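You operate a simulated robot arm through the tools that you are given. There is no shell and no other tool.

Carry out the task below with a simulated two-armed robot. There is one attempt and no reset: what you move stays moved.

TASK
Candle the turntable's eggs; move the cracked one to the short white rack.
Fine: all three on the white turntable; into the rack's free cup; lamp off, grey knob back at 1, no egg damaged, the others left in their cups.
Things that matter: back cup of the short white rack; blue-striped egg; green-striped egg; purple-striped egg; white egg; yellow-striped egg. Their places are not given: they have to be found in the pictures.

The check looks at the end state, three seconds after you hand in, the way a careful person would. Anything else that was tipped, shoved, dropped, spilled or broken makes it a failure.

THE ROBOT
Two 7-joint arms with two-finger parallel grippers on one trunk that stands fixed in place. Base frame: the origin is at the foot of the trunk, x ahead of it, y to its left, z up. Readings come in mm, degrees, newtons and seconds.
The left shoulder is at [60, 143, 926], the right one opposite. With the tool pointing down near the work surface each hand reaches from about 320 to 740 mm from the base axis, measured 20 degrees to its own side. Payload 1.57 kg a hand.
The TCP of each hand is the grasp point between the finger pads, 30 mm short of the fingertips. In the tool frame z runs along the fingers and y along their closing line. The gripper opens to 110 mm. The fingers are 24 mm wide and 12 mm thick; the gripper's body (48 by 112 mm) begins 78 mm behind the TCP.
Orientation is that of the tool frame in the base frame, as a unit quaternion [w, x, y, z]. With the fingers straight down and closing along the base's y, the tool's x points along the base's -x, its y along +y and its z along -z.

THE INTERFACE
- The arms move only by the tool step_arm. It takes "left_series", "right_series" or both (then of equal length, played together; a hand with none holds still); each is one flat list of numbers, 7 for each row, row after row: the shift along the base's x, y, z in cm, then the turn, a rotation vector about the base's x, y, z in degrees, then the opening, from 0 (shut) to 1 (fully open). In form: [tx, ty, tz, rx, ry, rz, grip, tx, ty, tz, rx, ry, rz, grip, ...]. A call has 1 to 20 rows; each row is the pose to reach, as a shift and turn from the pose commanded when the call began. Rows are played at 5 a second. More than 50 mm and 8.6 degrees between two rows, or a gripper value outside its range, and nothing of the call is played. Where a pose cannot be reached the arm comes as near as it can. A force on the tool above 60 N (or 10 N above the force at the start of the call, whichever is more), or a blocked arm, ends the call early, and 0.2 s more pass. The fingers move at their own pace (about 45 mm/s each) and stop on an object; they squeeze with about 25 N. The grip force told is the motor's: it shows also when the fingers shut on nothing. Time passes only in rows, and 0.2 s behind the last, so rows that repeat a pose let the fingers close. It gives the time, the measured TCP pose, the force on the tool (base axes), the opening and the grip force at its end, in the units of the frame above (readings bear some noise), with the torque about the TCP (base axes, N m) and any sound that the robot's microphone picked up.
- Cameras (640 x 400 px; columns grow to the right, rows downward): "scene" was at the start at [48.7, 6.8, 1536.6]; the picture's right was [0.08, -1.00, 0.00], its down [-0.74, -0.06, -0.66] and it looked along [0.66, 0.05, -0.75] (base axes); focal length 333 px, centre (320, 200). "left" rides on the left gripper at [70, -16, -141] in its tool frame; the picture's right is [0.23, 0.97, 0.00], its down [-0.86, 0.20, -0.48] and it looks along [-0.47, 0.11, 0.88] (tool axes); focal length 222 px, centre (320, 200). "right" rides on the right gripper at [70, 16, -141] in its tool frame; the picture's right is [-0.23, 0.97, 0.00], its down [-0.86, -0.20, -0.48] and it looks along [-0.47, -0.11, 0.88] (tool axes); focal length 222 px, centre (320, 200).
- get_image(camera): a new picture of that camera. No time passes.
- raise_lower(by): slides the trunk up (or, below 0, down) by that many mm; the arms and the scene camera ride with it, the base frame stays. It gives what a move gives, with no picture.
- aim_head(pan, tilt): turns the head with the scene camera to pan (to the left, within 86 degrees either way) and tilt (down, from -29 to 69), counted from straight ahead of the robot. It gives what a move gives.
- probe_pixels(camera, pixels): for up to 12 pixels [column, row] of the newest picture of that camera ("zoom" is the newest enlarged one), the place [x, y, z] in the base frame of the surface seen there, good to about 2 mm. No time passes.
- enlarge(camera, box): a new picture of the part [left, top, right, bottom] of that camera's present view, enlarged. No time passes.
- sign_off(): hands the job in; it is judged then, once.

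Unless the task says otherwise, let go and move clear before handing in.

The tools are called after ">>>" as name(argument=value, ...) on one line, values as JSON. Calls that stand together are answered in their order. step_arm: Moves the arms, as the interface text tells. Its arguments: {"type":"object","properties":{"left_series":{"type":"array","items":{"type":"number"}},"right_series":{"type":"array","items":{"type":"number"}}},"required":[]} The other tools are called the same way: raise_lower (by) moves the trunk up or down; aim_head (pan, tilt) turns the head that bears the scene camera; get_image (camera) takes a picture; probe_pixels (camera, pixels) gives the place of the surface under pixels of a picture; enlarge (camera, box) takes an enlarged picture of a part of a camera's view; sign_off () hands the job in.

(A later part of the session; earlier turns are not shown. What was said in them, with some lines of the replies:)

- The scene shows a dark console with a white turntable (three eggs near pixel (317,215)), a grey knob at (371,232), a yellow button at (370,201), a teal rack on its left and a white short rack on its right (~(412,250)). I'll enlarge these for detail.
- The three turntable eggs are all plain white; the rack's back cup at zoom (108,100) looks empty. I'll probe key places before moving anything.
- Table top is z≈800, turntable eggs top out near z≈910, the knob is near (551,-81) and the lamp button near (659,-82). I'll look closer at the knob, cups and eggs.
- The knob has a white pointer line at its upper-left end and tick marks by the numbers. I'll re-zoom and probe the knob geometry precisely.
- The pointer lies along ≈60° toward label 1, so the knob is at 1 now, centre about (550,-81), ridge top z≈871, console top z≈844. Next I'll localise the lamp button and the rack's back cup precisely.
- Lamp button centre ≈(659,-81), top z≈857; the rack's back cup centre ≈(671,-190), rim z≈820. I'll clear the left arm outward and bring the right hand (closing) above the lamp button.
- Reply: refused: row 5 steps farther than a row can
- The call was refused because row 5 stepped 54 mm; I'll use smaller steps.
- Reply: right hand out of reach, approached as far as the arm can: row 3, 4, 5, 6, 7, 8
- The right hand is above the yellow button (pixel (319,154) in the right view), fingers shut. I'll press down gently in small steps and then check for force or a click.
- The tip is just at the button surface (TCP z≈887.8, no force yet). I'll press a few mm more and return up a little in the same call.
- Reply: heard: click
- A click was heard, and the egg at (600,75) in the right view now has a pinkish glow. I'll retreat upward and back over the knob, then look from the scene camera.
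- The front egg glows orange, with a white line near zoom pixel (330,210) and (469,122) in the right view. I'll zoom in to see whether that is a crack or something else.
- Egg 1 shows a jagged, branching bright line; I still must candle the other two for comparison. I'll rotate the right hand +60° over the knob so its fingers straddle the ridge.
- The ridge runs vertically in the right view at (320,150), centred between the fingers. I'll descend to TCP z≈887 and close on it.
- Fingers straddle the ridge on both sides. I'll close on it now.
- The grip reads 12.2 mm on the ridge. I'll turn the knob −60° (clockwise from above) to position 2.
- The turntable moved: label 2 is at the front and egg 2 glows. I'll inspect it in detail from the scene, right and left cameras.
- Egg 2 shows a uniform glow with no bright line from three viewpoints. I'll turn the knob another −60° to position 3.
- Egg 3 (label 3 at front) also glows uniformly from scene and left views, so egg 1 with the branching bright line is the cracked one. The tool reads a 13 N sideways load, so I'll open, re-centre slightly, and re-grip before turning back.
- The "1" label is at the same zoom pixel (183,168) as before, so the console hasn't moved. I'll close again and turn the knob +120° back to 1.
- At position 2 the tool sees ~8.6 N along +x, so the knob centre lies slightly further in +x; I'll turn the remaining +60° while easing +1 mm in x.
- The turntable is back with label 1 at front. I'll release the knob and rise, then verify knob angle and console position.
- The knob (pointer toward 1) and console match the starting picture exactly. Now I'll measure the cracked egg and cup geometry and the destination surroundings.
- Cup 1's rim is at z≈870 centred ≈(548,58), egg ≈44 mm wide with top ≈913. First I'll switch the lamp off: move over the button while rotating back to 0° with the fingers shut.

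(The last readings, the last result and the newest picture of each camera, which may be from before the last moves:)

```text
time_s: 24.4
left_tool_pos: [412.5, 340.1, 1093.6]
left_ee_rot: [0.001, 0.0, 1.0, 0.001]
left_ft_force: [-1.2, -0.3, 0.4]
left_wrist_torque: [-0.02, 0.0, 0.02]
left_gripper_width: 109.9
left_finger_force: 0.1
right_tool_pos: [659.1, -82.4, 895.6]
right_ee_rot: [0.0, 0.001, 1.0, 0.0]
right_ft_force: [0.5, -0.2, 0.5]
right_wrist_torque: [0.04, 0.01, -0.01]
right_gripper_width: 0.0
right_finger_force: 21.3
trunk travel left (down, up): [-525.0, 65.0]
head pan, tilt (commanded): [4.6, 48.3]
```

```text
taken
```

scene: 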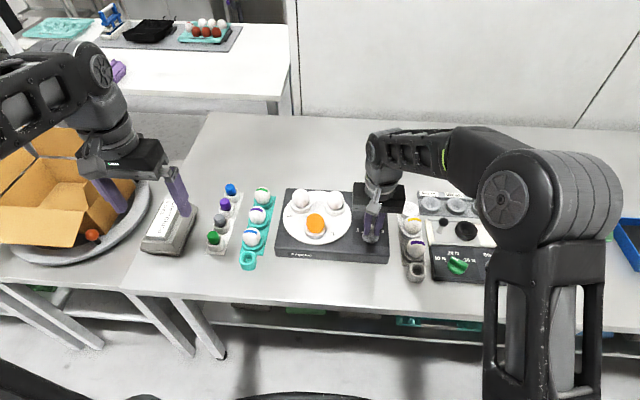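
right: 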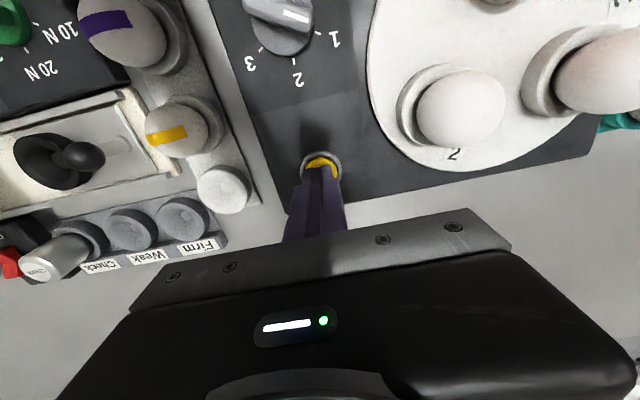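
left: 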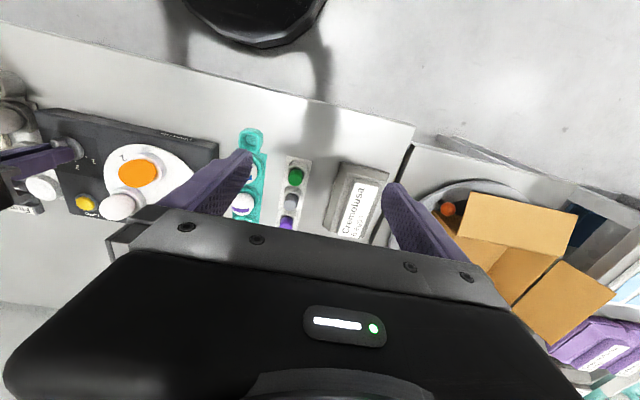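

The tip hovers over the button at TCP z≈895. I'll press to the same depth as before (commanded z≈881) and listen for the click.

>>> step_arm(right_series=[0, 0, -0.7, 0, 0, 0, 0, 0, 0, -1.0, 0, 0, 0, 0, 0, 0, -1.2, 0, 0, 0, 0, 0, 0, -1.4, 0, 0, 0, 0])

>>> get_image(camera="scene")

```text
time_s: 25.4
left_tool_pos: [413.0, 339.8, 1092.9]
left_ee_rot: [0.0, 0.0, 1.0, 0.001]
left_ft_force: [-0.2, -0.4, -0.1]
left_wrist_torque: [0.04, -0.01, -0.02]
left_gripper_width: 109.7
left_finger_force: 0.0
right_tool_pos: [659.1, -81.4, 882.4]
right_ee_rot: [0.0, 0.001, 1.0, 0.0]
right_ft_force: [-0.9, 0.1, 3.6]
right_wrist_torque: [0.01, 0.01, 0.01]
right_gripper_width: 0.1
right_finger_force: 22.0
trunk travel left (down, up): [-525.0, 65.0]
head pan, tilt (commanded): [4.6, 48.3]
heard: click
```

```text
taken
```

scene: 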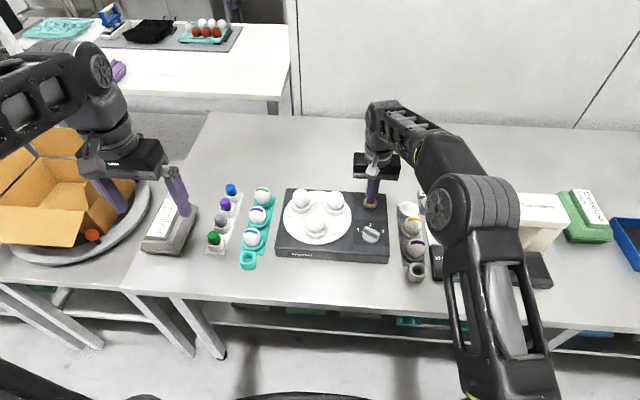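

The lamp is off again (front egg white at (315,228)). I'll lift and move over the cracked egg with the fingers opening, then measure the egg from above.

>>> step_arm(right_series=[0, 0, 3, 0, 0, 0, 0, 0, 0, 7, 0, 0, 0, 0, -1, 1, 11, 0, 0, 0, 0.2, -4, 4, 12.5, 0, 0, 0, 0.4, -7, 7.5, 13, 0, 0, 0, 0.65, -9.5, 11, 13, 0, 0, 0, 0.65, -11.1, 13.9, 13, 0, 0, 0, 0.65, -11.1, 13.9, 13, 0, 0, 0, 0.65])

>>> get_image(camera="right")

>>> get_image(camera="scene")

```text
time_s: 27.2
left_tool_pos: [412.9, 338.3, 1093.3]
left_ee_rot: [0.001, 0.0, 1.0, 0.0]
left_ft_force: [-0.2, 0.1, 0.4]
left_wrist_torque: [-0.05, -0.02, 0.0]
left_gripper_width: 110.0
left_finger_force: 0.1
right_tool_pos: [547.4, 57.6, 1011.9]
right_ee_rot: [0.0, 0.0, 1.0, 0.0]
right_ft_force: [0.1, 0.4, 0.3]
right_wrist_torque: [0.0, 0.01, 0.03]
right_gripper_width: 71.4
right_finger_force: 0.1
right hand out of reach, approached as far as the arm can: row 3
trunk travel left (down, up): [-525.0, 65.0]
head pan, tilt (commanded): [4.6, 48.3]
```

```text
taken
```

right: 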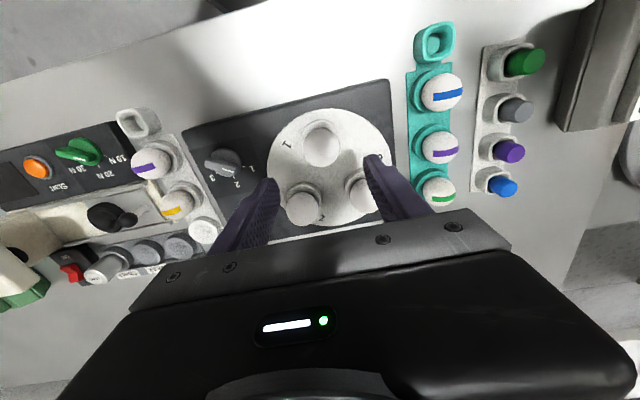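

```text
taken
```

scene: 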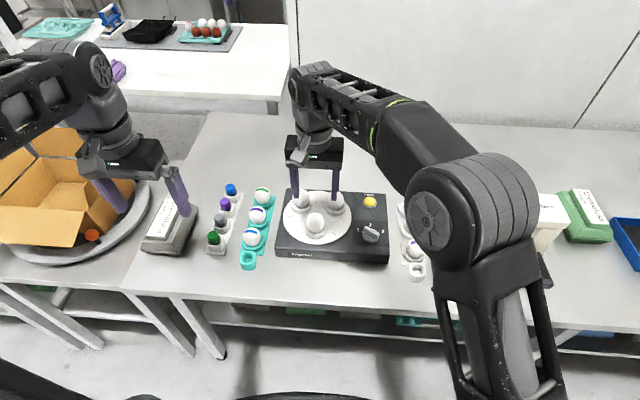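

The hand is centred above the cracked egg at (322,145) in the right view. I'll use this view to measure the rack's back cup surroundings and the eggs' positions.

>>> enlarge(camera="right", box=[90, 140, 230, 290])

>>> probe_pixels(camera="right", pixels=[[203, 232], [200, 222], [178, 200], [150, 163], [135, 122], [175, 246], [150, 252], [322, 145], [322, 130], [190, 185], [160, 140], [187, 240]])

```text
2.67 times, centred on (160, 215) of right
```

zoom: 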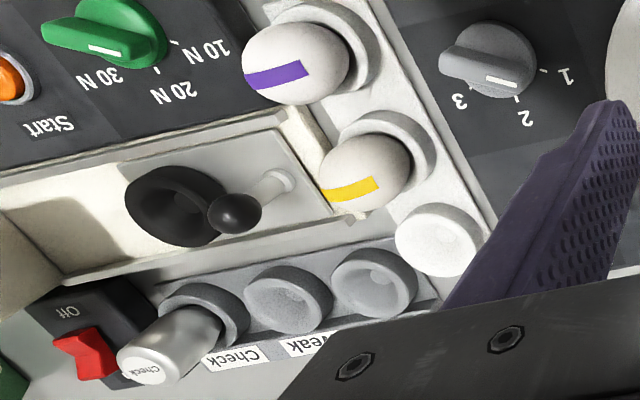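

```text
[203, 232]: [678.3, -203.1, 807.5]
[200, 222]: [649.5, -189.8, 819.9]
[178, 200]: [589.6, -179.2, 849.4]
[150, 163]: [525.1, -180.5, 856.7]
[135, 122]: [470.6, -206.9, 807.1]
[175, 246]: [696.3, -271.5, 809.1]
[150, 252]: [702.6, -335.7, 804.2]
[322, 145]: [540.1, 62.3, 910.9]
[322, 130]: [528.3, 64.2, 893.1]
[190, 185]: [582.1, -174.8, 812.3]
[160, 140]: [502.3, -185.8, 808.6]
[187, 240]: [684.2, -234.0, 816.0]
```

I'll zoom in on the back cup to fit its centre accurately.

>>> enlarge(camera="right", box=[180, 210, 225, 250])

```text
10.00 times, centred on (202, 230) of right
```

zoom: 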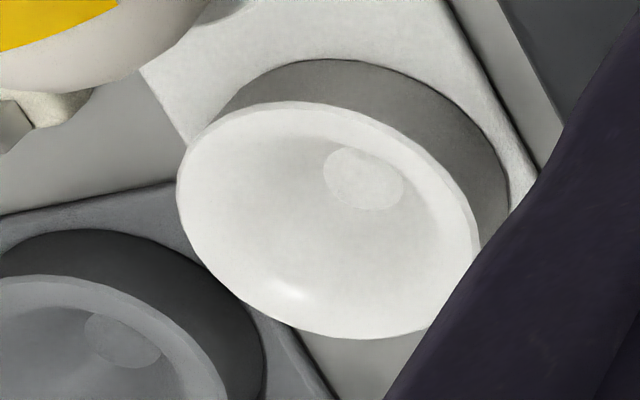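

>>> probe_pixels(camera="zoom", pixels=[[365, 180], [300, 110], [185, 190], [215, 280], [350, 332], [472, 230], [420, 150], [250, 125], [240, 295], [20, 290], [180, 370], [280, 320]])

```text
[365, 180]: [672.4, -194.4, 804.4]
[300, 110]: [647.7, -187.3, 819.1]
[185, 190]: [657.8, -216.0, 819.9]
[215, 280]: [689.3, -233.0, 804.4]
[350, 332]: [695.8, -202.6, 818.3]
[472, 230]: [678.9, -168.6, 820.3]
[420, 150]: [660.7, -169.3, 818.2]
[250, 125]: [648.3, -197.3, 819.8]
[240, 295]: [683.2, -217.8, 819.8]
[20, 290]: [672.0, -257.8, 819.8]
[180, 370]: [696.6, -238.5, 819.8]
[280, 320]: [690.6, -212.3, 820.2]
```

Fit gives the back cup centre ≈(672,-193.5), rim z≈820, with the neighbouring grey cup rims also at 820. I'll refine the cracked egg's centre with symmetric probes before descending.

>>> enlarge(camera="scene", box=[300, 205, 332, 245])

>>> probe_pixels(camera="zoom", pixels=[[235, 180], [255, 180], [275, 180], [355, 180], [375, 180], [395, 180], [315, 180], [315, 120], [315, 90], [250, 230], [380, 230], [315, 265]])

>>> enlarge(camera="right", box=[270, 100, 380, 190])

```text
10.00 times, centred on (316, 225) of scene
```

zoom: 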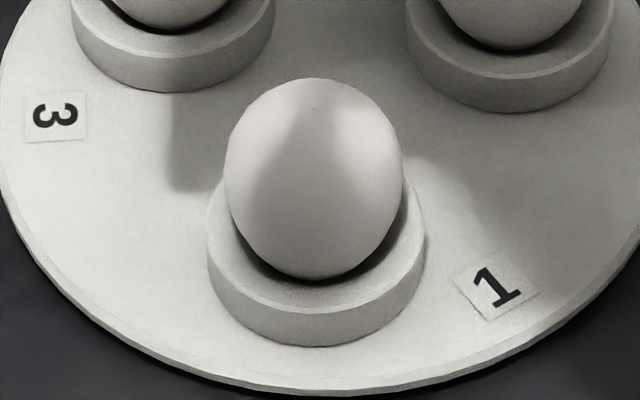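

```text
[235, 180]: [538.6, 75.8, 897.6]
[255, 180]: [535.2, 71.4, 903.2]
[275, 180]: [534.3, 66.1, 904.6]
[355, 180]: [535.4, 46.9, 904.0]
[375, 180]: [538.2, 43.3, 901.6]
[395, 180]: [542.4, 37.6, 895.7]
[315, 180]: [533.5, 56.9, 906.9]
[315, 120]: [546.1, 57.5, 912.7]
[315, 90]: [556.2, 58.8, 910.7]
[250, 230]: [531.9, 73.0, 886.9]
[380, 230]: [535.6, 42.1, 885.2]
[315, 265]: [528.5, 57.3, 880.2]
```

```text
4.44 times, centred on (325, 145) of right
```

zoom: 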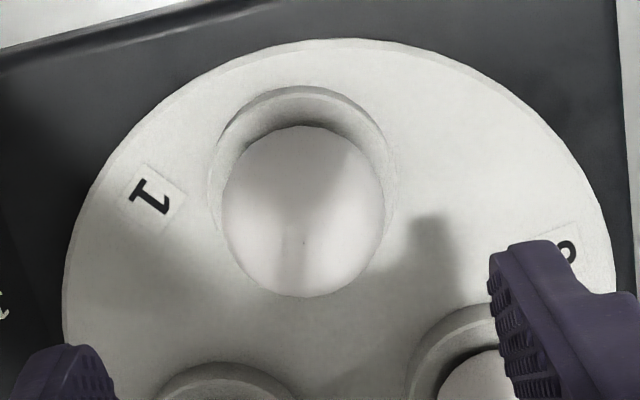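

Egg centre ≈(549,57.5), matching the TCP. I'll descend to TCP z≈905 (fingertips z≈875, just above the cup rim at 870) with fingers open at 71 mm.

>>> step_arm(right_series=[0, 0, -3, 0, 0, 0, 0.65, 0, 0, -6, 0, 0, 0, 0.65, 0.05, 0, -8.5, 0, 0, 0, 0.65, 0.05, 0, -10, 0, 0, 0, 0.65, 0.05, 0, -10.6, 0, 0, 0, 0.65, 0.05, 0, -10.6, 0, 0, 0, 0.65])

>>> get_image(camera="right")

>>> enlarge(camera="scene", box=[275, 170, 375, 260])

```text
time_s: 28.6
left_tool_pos: [413.3, 339.3, 1092.9]
left_ee_rot: [0.001, -0.001, 1.0, 0.0]
left_ft_force: [-0.4, 0.9, 0.0]
left_wrist_torque: [-0.01, 0.03, 0.03]
left_gripper_width: 109.8
left_finger_force: 0.0
right_tool_pos: [547.9, 56.9, 906.0]
right_ee_rot: [0.0, 0.0, 1.0, 0.0]
right_ft_force: [0.5, 0.8, -0.1]
right_wrist_torque: [0.03, 0.0, 0.02]
right_gripper_width: 71.4
right_finger_force: 0.0
trunk travel left (down, up): [-525.0, 65.0]
head pan, tilt (commanded): [4.6, 48.3]
```

```text
taken
```

right: 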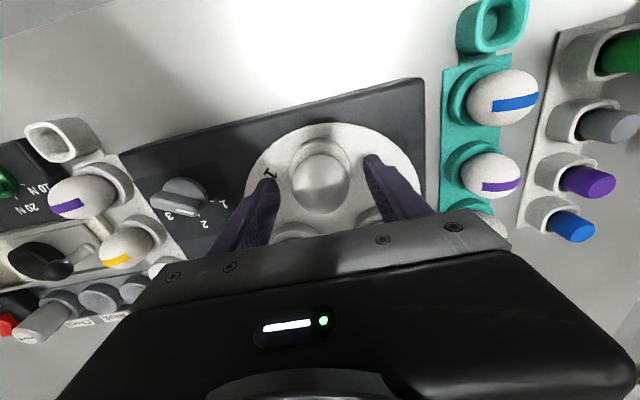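

```text
4.44 times, centred on (325, 215) of scene
```

zoom: 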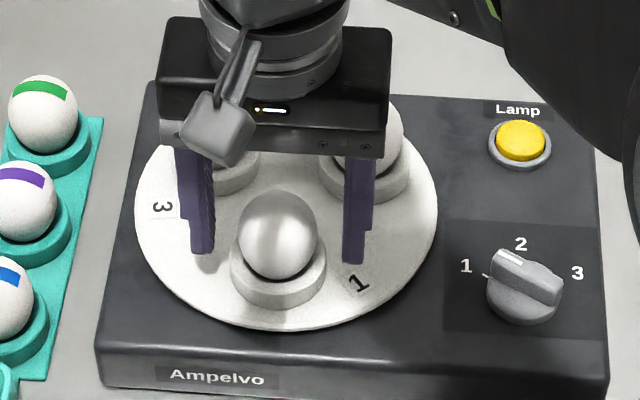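

Fingers straddle the egg evenly (tips at zoom (203,250) and (355,262), egg at 277). I'll close gradually toward the egg's 44 mm width and check force.

>>> step_arm(right_series=[0, 0, 0, 0, 0, 0, 0.5, 0, 0, 0, 0, 0, 0, 0.42, 0, 0, 0, 0, 0, 0, 0.39, 0, 0, 0, 0, 0, 0, 0.39])

>>> enlarge(camera="scene", box=[275, 170, 375, 260])

```text
time_s: 29.6
left_tool_pos: [413.5, 339.3, 1093.7]
left_ee_rot: [0.002, 0.0, 1.0, 0.0]
left_ft_force: [0.3, -0.3, 1.1]
left_wrist_torque: [0.01, 0.01, 0.01]
left_gripper_width: 109.7
left_finger_force: 0.0
right_tool_pos: [548.3, 57.7, 905.3]
right_ee_rot: [0.0, 0.0, 1.0, 0.0]
right_ft_force: [0.5, -0.2, 0.1]
right_wrist_torque: [0.0, 0.01, -0.05]
right_gripper_width: 43.7
right_finger_force: 2.8
trunk travel left (down, up): [-525.0, 65.0]
head pan, tilt (commanded): [4.6, 48.3]
```

```text
4.44 times, centred on (325, 215) of scene
```

zoom: 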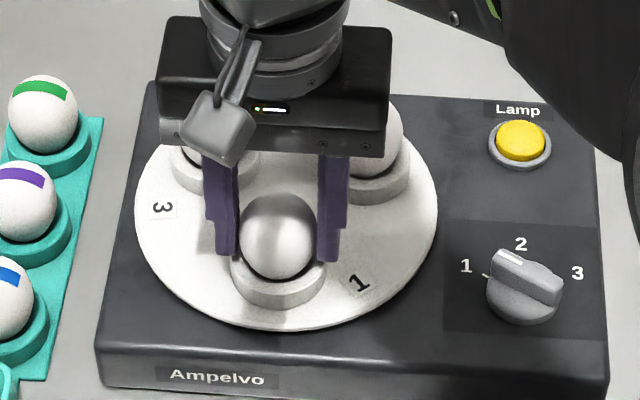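

The fingers touch the egg at 43.7 mm with 2.8 N. I'll tighten gently and lift straight up slightly to test the hold.

>>> step_arm(right_series=[0, 0, 0, 0, 0, 0, 0.375, 0, 0, 0, 0, 0, 0, 0.365, 0, 0, 0, 0, 0, 0, 0.365, 0, 0, 0.5, 0, 0, 0, 0.365, 0, 0, 1.5, 0, 0, 0, 0.365, 0, 0, 3, 0, 0, 0, 0.365])

>>> enlarge(camera="scene", box=[275, 170, 375, 260])

>>> get_image(camera="right")

```text
time_s: 31.0
left_tool_pos: [413.8, 340.3, 1094.3]
left_ee_rot: [0.0, 0.0, 1.0, 0.001]
left_ft_force: [0.5, 0.7, 0.7]
left_wrist_torque: [-0.01, -0.02, 0.0]
left_gripper_width: 110.0
left_finger_force: 0.0
right_tool_pos: [547.9, 58.2, 937.2]
right_ee_rot: [0.0, 0.0, 1.0, 0.0]
right_ft_force: [0.0, 0.0, -0.4]
right_wrist_torque: [-0.01, 0.06, 0.02]
right_gripper_width: 43.1
right_finger_force: 9.2
trunk travel left (down, up): [-525.0, 65.0]
head pan, tilt (commanded): [4.6, 48.3]
```

```text
4.44 times, centred on (325, 215) of scene
```

zoom: 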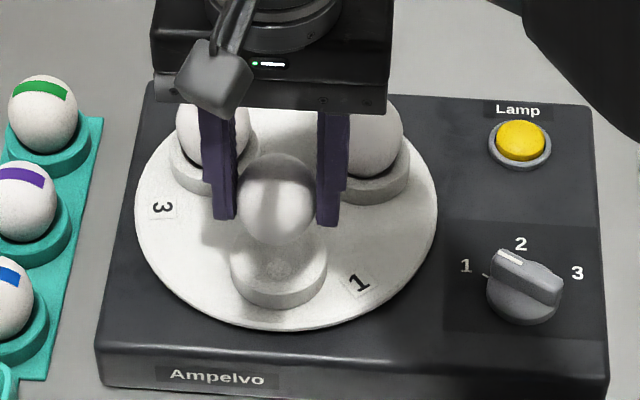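

```text
taken
```

right: 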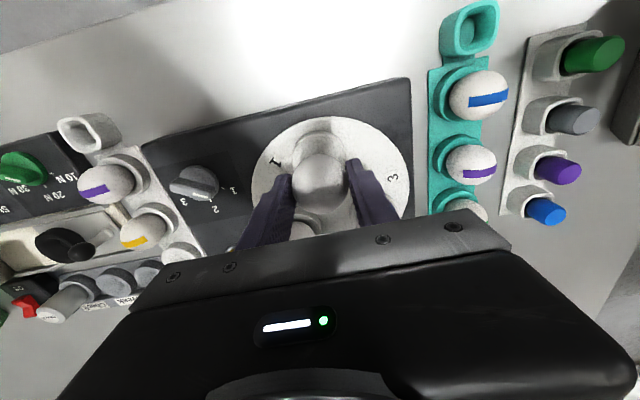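

The egg is lifted cleanly (cup 1 empty beneath it) with 9.2 N grip. I'll carry it along −y at x≈548, then forward to above the rack's back cup.

>>> step_arm(right_series=[0, -0.5, 1.5, 0, 0, 0, 0.365, 0, -2, 3, 0, 0, 0, 0.365, 0, -4.5, 3, 0, 0, 0, 0.365, 0, -7, 3, 0, 0, 0, 0.365, 0, -9.5, 3, 0, 0, 0, 0.365, 0, -12, 3, 0, 0, 0, 0.365, 2, -14.2, 3, 0, 0, 0, 0.365, 4, -16.4, 3, 0, 0, 0, 0.365, 6, -18.6, 2.5, 0, 0, 0, 0.365, 8, -20.8, 2, 0, 0, 0, 0.365, 10, -23, 1, 0, 0, 0, 0.365, 11.5, -24.5, 0, 0, 0, 0, 0.365, 12.35, -25.13, -0.5, 0, 0, 0, 0.365, 12.35, -25.13, -0.5, 0, 0, 0, 0.365, 12.35, -25.13, -0.5, 0, 0, 0, 0.365])

>>> get_image(camera="right")

>>> get_image(camera="scene")

>>> get_image(camera="left")

```text
time_s: 34.2
left_tool_pos: [412.3, 340.5, 1092.6]
left_ee_rot: [0.001, 0.0, 1.0, 0.0]
left_ft_force: [0.5, -0.5, 0.4]
left_wrist_torque: [-0.01, 0.0, 0.01]
left_gripper_width: 110.0
left_finger_force: 0.0
right_tool_pos: [672.4, -194.2, 931.1]
right_ee_rot: [0.001, 0.0, 1.0, -0.001]
right_ft_force: [0.3, 0.6, -0.5]
right_wrist_torque: [0.0, -0.01, -0.02]
right_gripper_width: 43.1
right_finger_force: 8.7
trunk travel left (down, up): [-525.0, 65.0]
head pan, tilt (commanded): [4.6, 48.3]
```

```text
taken
```

right: 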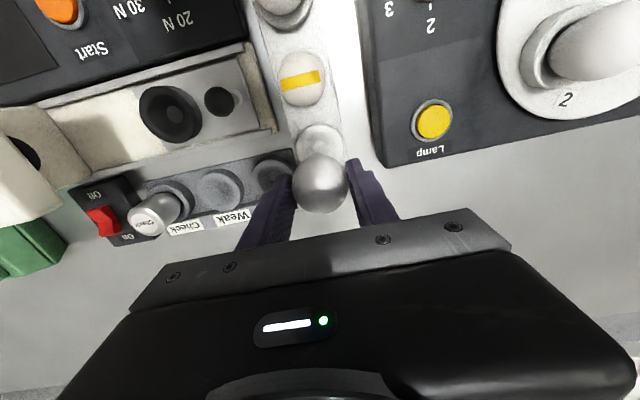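

```text
taken
```

scene: 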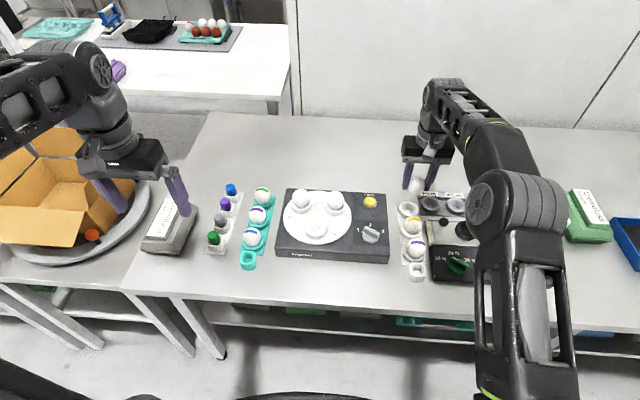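

```text
taken
```

left: 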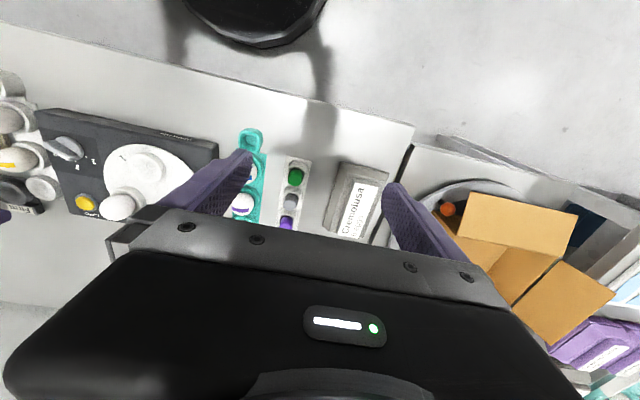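

The egg is held above the back cup (TCP (672,-194,931)). I'll zoom to verify alignment and re-measure the cup with an unobstructed view.

>>> enlarge(camera="scene", box=[390, 165, 450, 235])

>>> enlarge(camera="right", box=[240, 60, 400, 240])

```text
5.71 times, centred on (420, 200) of scene
```

zoom: 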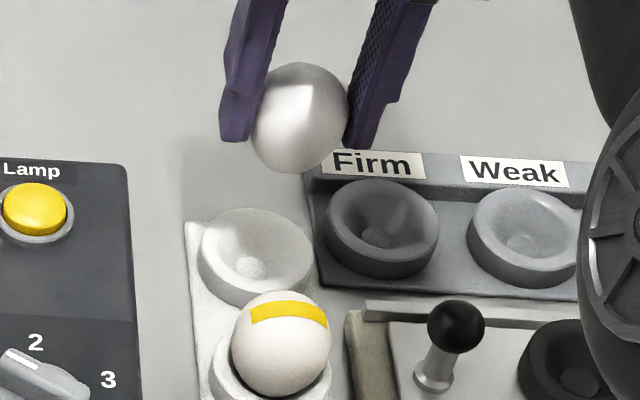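

```text
2.22 times, centred on (320, 150) of right
```

zoom: 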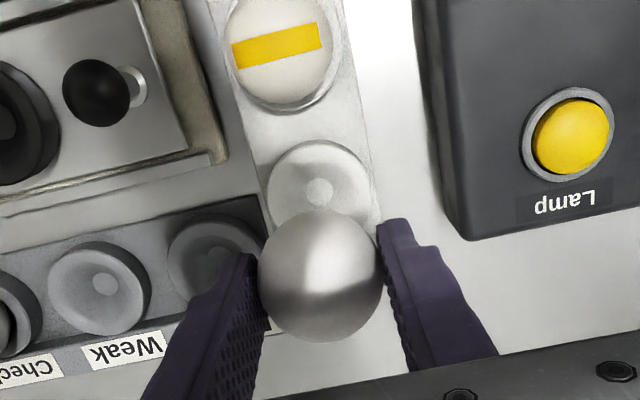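

>>> enlarge(camera="scene", box=[395, 195, 430, 225])

```text
13.33 times, centred on (412, 210) of scene
```

zoom: 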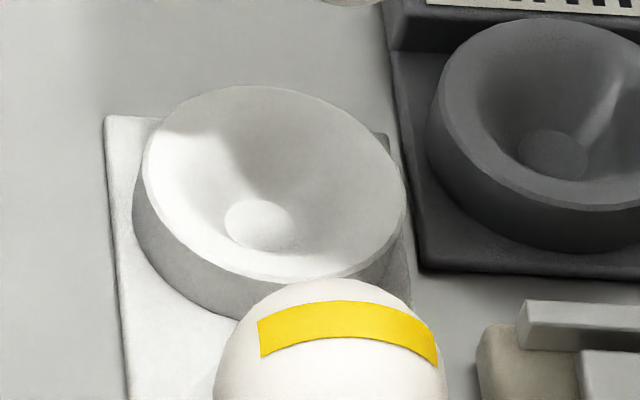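

>>> probe_pixels(camera="zoom", pixels=[[258, 225], [225, 222], [293, 225], [258, 202], [258, 247], [152, 165], [395, 215], [270, 92], [180, 235], [350, 265], [360, 125], [175, 115]])

```text
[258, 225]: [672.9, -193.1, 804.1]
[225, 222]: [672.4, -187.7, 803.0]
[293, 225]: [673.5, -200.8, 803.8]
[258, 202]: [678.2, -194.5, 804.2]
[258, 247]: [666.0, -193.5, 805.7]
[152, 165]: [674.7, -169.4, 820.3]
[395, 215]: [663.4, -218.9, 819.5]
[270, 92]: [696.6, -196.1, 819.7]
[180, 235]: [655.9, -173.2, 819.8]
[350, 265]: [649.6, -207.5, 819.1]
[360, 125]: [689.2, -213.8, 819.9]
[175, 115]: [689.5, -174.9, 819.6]
```

Cup centre refit: ≈(672,-194.3), so a −0.7 mm y trim suffices. I'll compare the depth of the now-empty turntable cup with the rack cup to set the release height.

>>> enlarge(camera="scene", box=[300, 205, 335, 245])

```text
10.00 times, centred on (318, 225) of scene
```

zoom: 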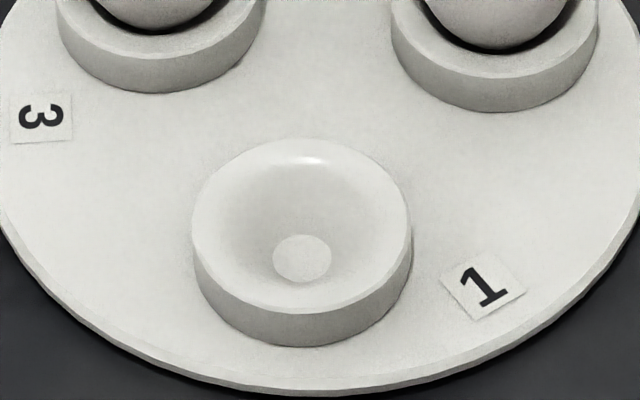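

>>> probe_pixels(camera="zoom", pixels=[[301, 258], [301, 240], [301, 278], [275, 258], [328, 258], [197, 220], [406, 225], [300, 143], [300, 305], [225, 285], [380, 285], [340, 230]])

```text
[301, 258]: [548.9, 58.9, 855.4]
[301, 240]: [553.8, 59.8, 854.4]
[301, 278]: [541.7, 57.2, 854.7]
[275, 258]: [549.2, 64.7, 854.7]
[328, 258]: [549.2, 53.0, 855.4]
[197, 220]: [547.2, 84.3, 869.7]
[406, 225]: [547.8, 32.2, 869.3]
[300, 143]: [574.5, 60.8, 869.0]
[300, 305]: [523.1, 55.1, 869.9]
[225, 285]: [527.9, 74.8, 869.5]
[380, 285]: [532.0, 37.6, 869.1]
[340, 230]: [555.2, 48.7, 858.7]
```

The cups have the same shape with a 50 mm height difference, so the release height is TCP z≈855. I'll descend slowly with the small y trim.

>>> step_arm(right_series=[0, -0.07, -1.5, 0, 0, 0, 0.365, 0, -0.07, -3, 0, 0, 0, 0.365, 0, -0.07, -4.5, 0, 0, 0, 0.365, 0, -0.07, -5.7, 0, 0, 0, 0.365, 0, -0.07, -6.5, 0, 0, 0, 0.365, 0, -0.07, -7.0, 0, 0, 0, 0.365, 0, -0.07, -7.3, 0, 0, 0, 0.365, 0, -0.07, -7.3, 0, 0, 0, 0.365])

>>> enlarge(camera="scene", box=[385, 165, 445, 245])

>>> get_image(camera="right")

```text
time_s: 36.0
left_tool_pos: [414.0, 339.4, 1093.7]
left_ee_rot: [0.001, 0.0, 1.0, 0.0]
left_ft_force: [0.5, 0.2, 0.6]
left_wrist_torque: [0.03, 0.01, 0.04]
left_gripper_width: 109.9
left_finger_force: 0.0
right_tool_pos: [672.9, -194.9, 857.5]
right_ee_rot: [0.0, 0.0, 1.0, 0.0]
right_ft_force: [0.0, 0.3, -0.8]
right_wrist_torque: [0.0, 0.04, -0.01]
right_gripper_width: 43.1
right_finger_force: 9.3
trunk travel left (down, up): [-525.0, 65.0]
head pan, tilt (commanded): [4.6, 48.3]
```

```text
5.00 times, centred on (415, 205) of scene
```

zoom: 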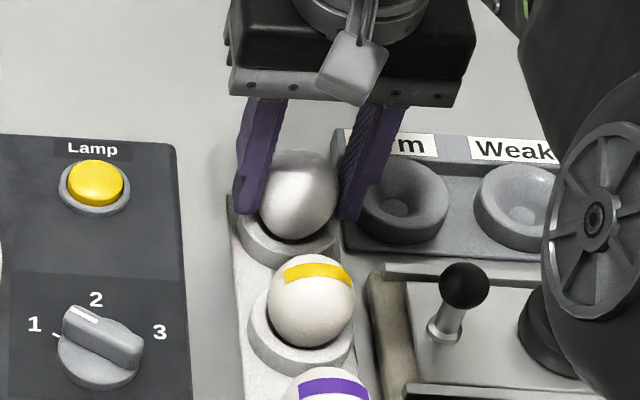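

```text
taken
```

right: 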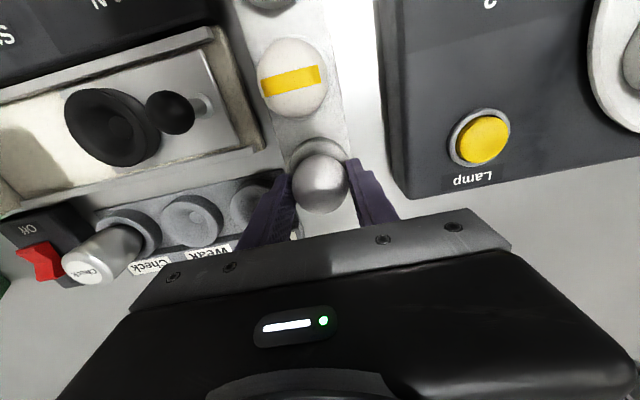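

The egg is entering the cup, centred, with no contact force yet (TCP z≈857). I'll lower the final ~2 mm and check for contact.

>>> step_arm(right_series=[0, 0, -0.1, 0, 0, 0, 0.365, 0, 0, -0.2, 0, 0, 0, 0.365, 0, 0, -0.2, 0, 0, 0, 0.365])

```text
time_s: 36.8
left_tool_pos: [412.9, 339.4, 1094.0]
left_ee_rot: [0.0, 0.001, 1.0, 0.001]
left_ft_force: [-0.1, 0.3, 0.6]
left_wrist_torque: [0.0, 0.01, 0.02]
left_gripper_width: 109.9
left_finger_force: 0.1
right_tool_pos: [671.4, -194.1, 856.6]
right_ee_rot: [0.0, 0.001, 1.0, 0.0]
right_ft_force: [0.5, -0.1, -0.3]
right_wrist_torque: [0.02, 0.0, 0.01]
right_gripper_width: 43.3
right_finger_force: 9.7
trunk travel left (down, up): [-525.0, 65.0]
head pan, tilt (commanded): [4.6, 48.3]
```

Still no clear contact; I'll lower another 0.7 mm and read the force again.

>>> step_arm(right_series=[0, 0, -0.04, 0, 0, 0, 0.365, 0, 0, -0.07, 0, 0, 0, 0.365, 0, 0, -0.07, 0, 0, 0, 0.365])

>>> enlarge(camera="scene", box=[395, 180, 430, 225])

```text
time_s: 37.6
left_tool_pos: [412.2, 339.3, 1093.9]
left_ee_rot: [0.001, 0.001, 1.0, 0.0]
left_ft_force: [0.9, 0.3, -0.2]
left_wrist_torque: [-0.06, 0.0, 0.01]
left_gripper_width: 109.9
left_finger_force: 0.0
right_tool_pos: [671.4, -194.7, 855.7]
right_ee_rot: [0.0, 0.001, 1.0, 0.0]
right_ft_force: [-0.7, -1.3, 3.7]
right_wrist_torque: [-0.06, -0.03, 0.0]
right_gripper_width: 43.1
right_finger_force: 8.8
trunk travel left (down, up): [-525.0, 65.0]
head pan, tilt (commanded): [4.6, 48.3]
```

```text
8.89 times, centred on (412, 202) of scene
```

zoom: 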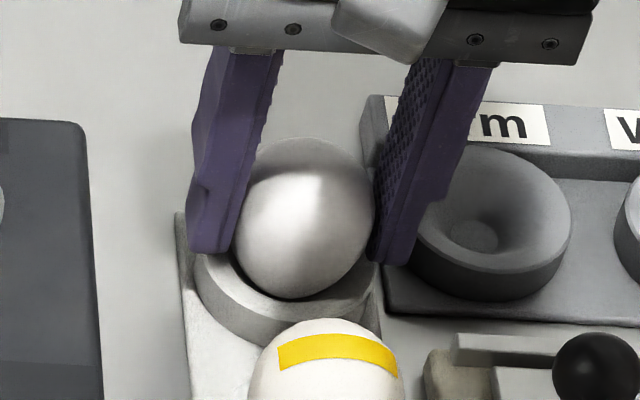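

A 3.7 N upward force shows the egg is seated. I'll open gently to ~57 mm, then check before rising.

>>> step_arm(right_series=[0, 0, 0, 0, 0, 0, 0.385, 0, 0, 0, 0, 0, 0, 0.4, 0, 0, 0, 0, 0, 0, 0.42, 0, 0, 0, 0, 0, 0, 0.46, 0, 0, 0, 0, 0, 0, 0.52, 0, 0, 0, 0, 0, 0, 0.52])

>>> enlarge(camera="scene", box=[395, 180, 430, 225])

```text
time_s: 39.0
left_tool_pos: [413.2, 339.2, 1092.8]
left_ee_rot: [0.0, 0.0, 1.0, 0.0]
left_ft_force: [-0.3, -0.5, -0.1]
left_wrist_torque: [0.0, 0.0, 0.02]
left_gripper_width: 110.0
left_finger_force: 0.1
right_tool_pos: [672.4, -194.0, 855.0]
right_ee_rot: [0.0, 0.0, 1.0, 0.0]
right_ft_force: [-0.2, -1.0, -1.1]
right_wrist_torque: [0.01, 0.0, -0.02]
right_gripper_width: 57.3
right_finger_force: 0.1
trunk travel left (down, up): [-525.0, 65.0]
head pan, tilt (commanded): [4.6, 48.3]
```

```text
8.89 times, centred on (412, 202) of scene
```

zoom: 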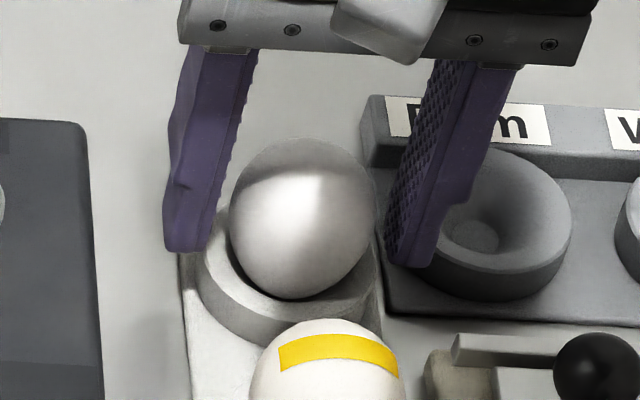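

The egg stands in the cup with both fingers clear. I'll rise straight up and then withdraw back and away.

>>> step_arm(right_series=[0, 0, 1, 0, 0, 0, 0.52, 0, 0, 3, 0, 0, 0, 0.52, 0, 0, 6, 0, 0, 0, 0.52, 0, 0, 9, 0, 0, 0, 0.52, -3, 0, 11, 0, 0, 0, 0.52, -7, -1, 13, 0, 0, 0, 0.52, -11, -2, 15, 0, 0, 0, 0.52, -15, -3, 17, 0, 0, 0, 0.52, -19, -4, 19, 0, 0, 0, 0.52, -22, -5, 21, 0, 0, 0, 0.52, -22, -5, 21, 0, 0, 0, 0.52])

>>> get_image(camera="scene")

>>> get_image(camera="right")

>>> enlarge(camera="scene", box=[275, 180, 395, 260])

>>> enlarge(camera="scene", box=[390, 190, 450, 285])

```text
time_s: 41.4
left_tool_pos: [414.0, 340.8, 1093.6]
left_ee_rot: [0.0, 0.0, 1.0, -0.001]
left_ft_force: [0.4, 0.1, 0.4]
left_wrist_torque: [0.01, 0.0, 0.01]
left_gripper_width: 109.7
left_finger_force: 0.1
right_tool_pos: [451.9, -245.1, 1065.6]
right_ee_rot: [0.0, 0.0, 1.0, 0.0]
right_ft_force: [0.5, -1.1, -0.4]
right_wrist_torque: [0.0, 0.0, 0.0]
right_gripper_width: 57.1
right_finger_force: 0.1
trunk travel left (down, up): [-525.0, 65.0]
head pan, tilt (commanded): [4.6, 48.3]
```

```text
taken
```

scene: 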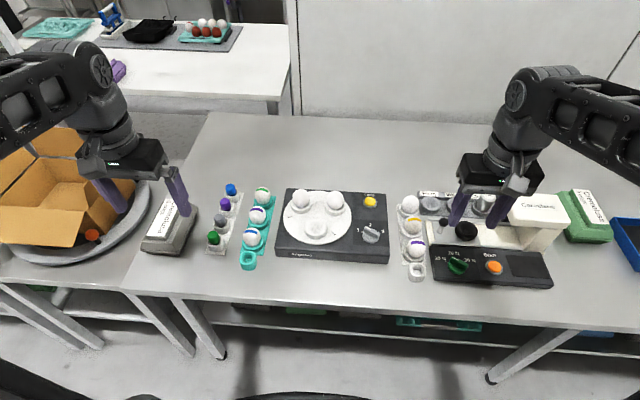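

```text
taken
```

right: 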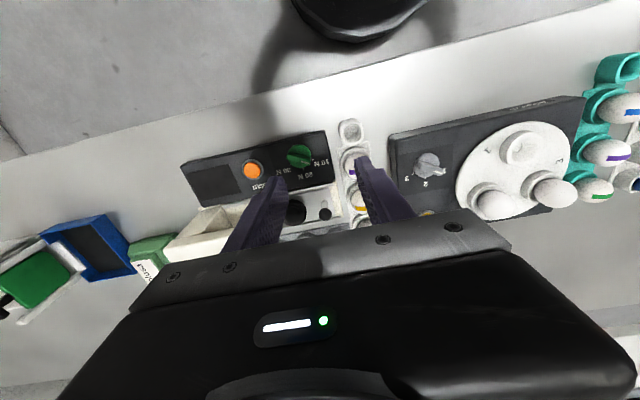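

```text
5.00 times, centred on (335, 220) of scene
```

zoom: 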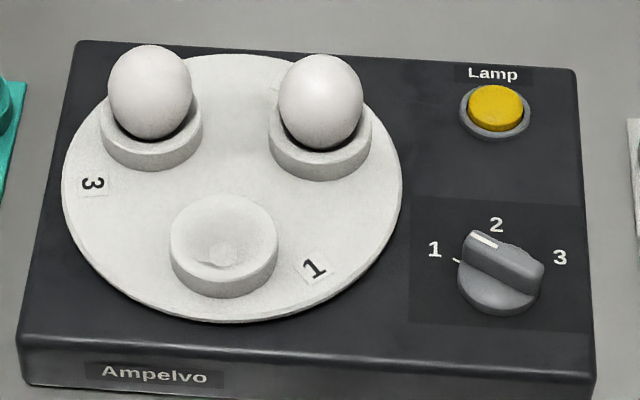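

```text
4.21 times, centred on (420, 238) of scene
```

zoom: 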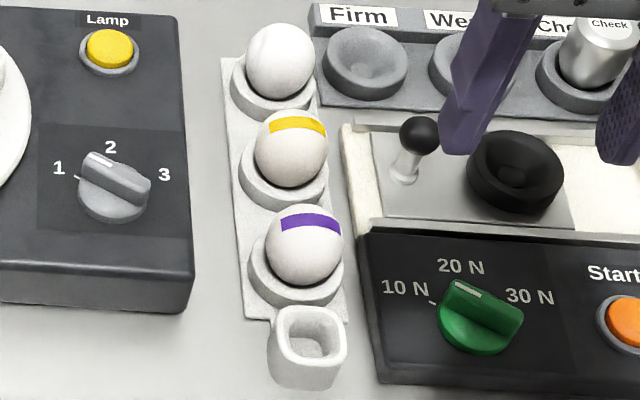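

The final pictures show the cracked egg standing in the rack's back cup, and the other eggs in their cups. The lamp is off (no glow), the knob pointer is at 1, and both hands are clear, so I'm handing in.

>>> sign_off()

```text
The job is handed in.
```

The cracked egg was the one in turntable cup 1. It is now in the back cup of the short white rack.

- **Candling:** With the lamp on, egg 1 showed a bright branching line. Eggs 2 and 3 glowed evenly in every view I took. I had no view of the far side of either one while it was lit.
- **Move:** I gripped egg 1 with about 9 N and lowered it until it touched the bottom of the cup. It was standing upright and centred when I let go.
- **End state:** The lamp is off and the grey knob is back at 1. Eggs 2 and 3 are still in their turntable cups, and the striped eggs are still in theirs. While I was turning the knob, the console showed up to 13 N of side force. The pictures after I let go match the starting ones, so it did not shift.

The job is handed in, with both hands clear of the table.
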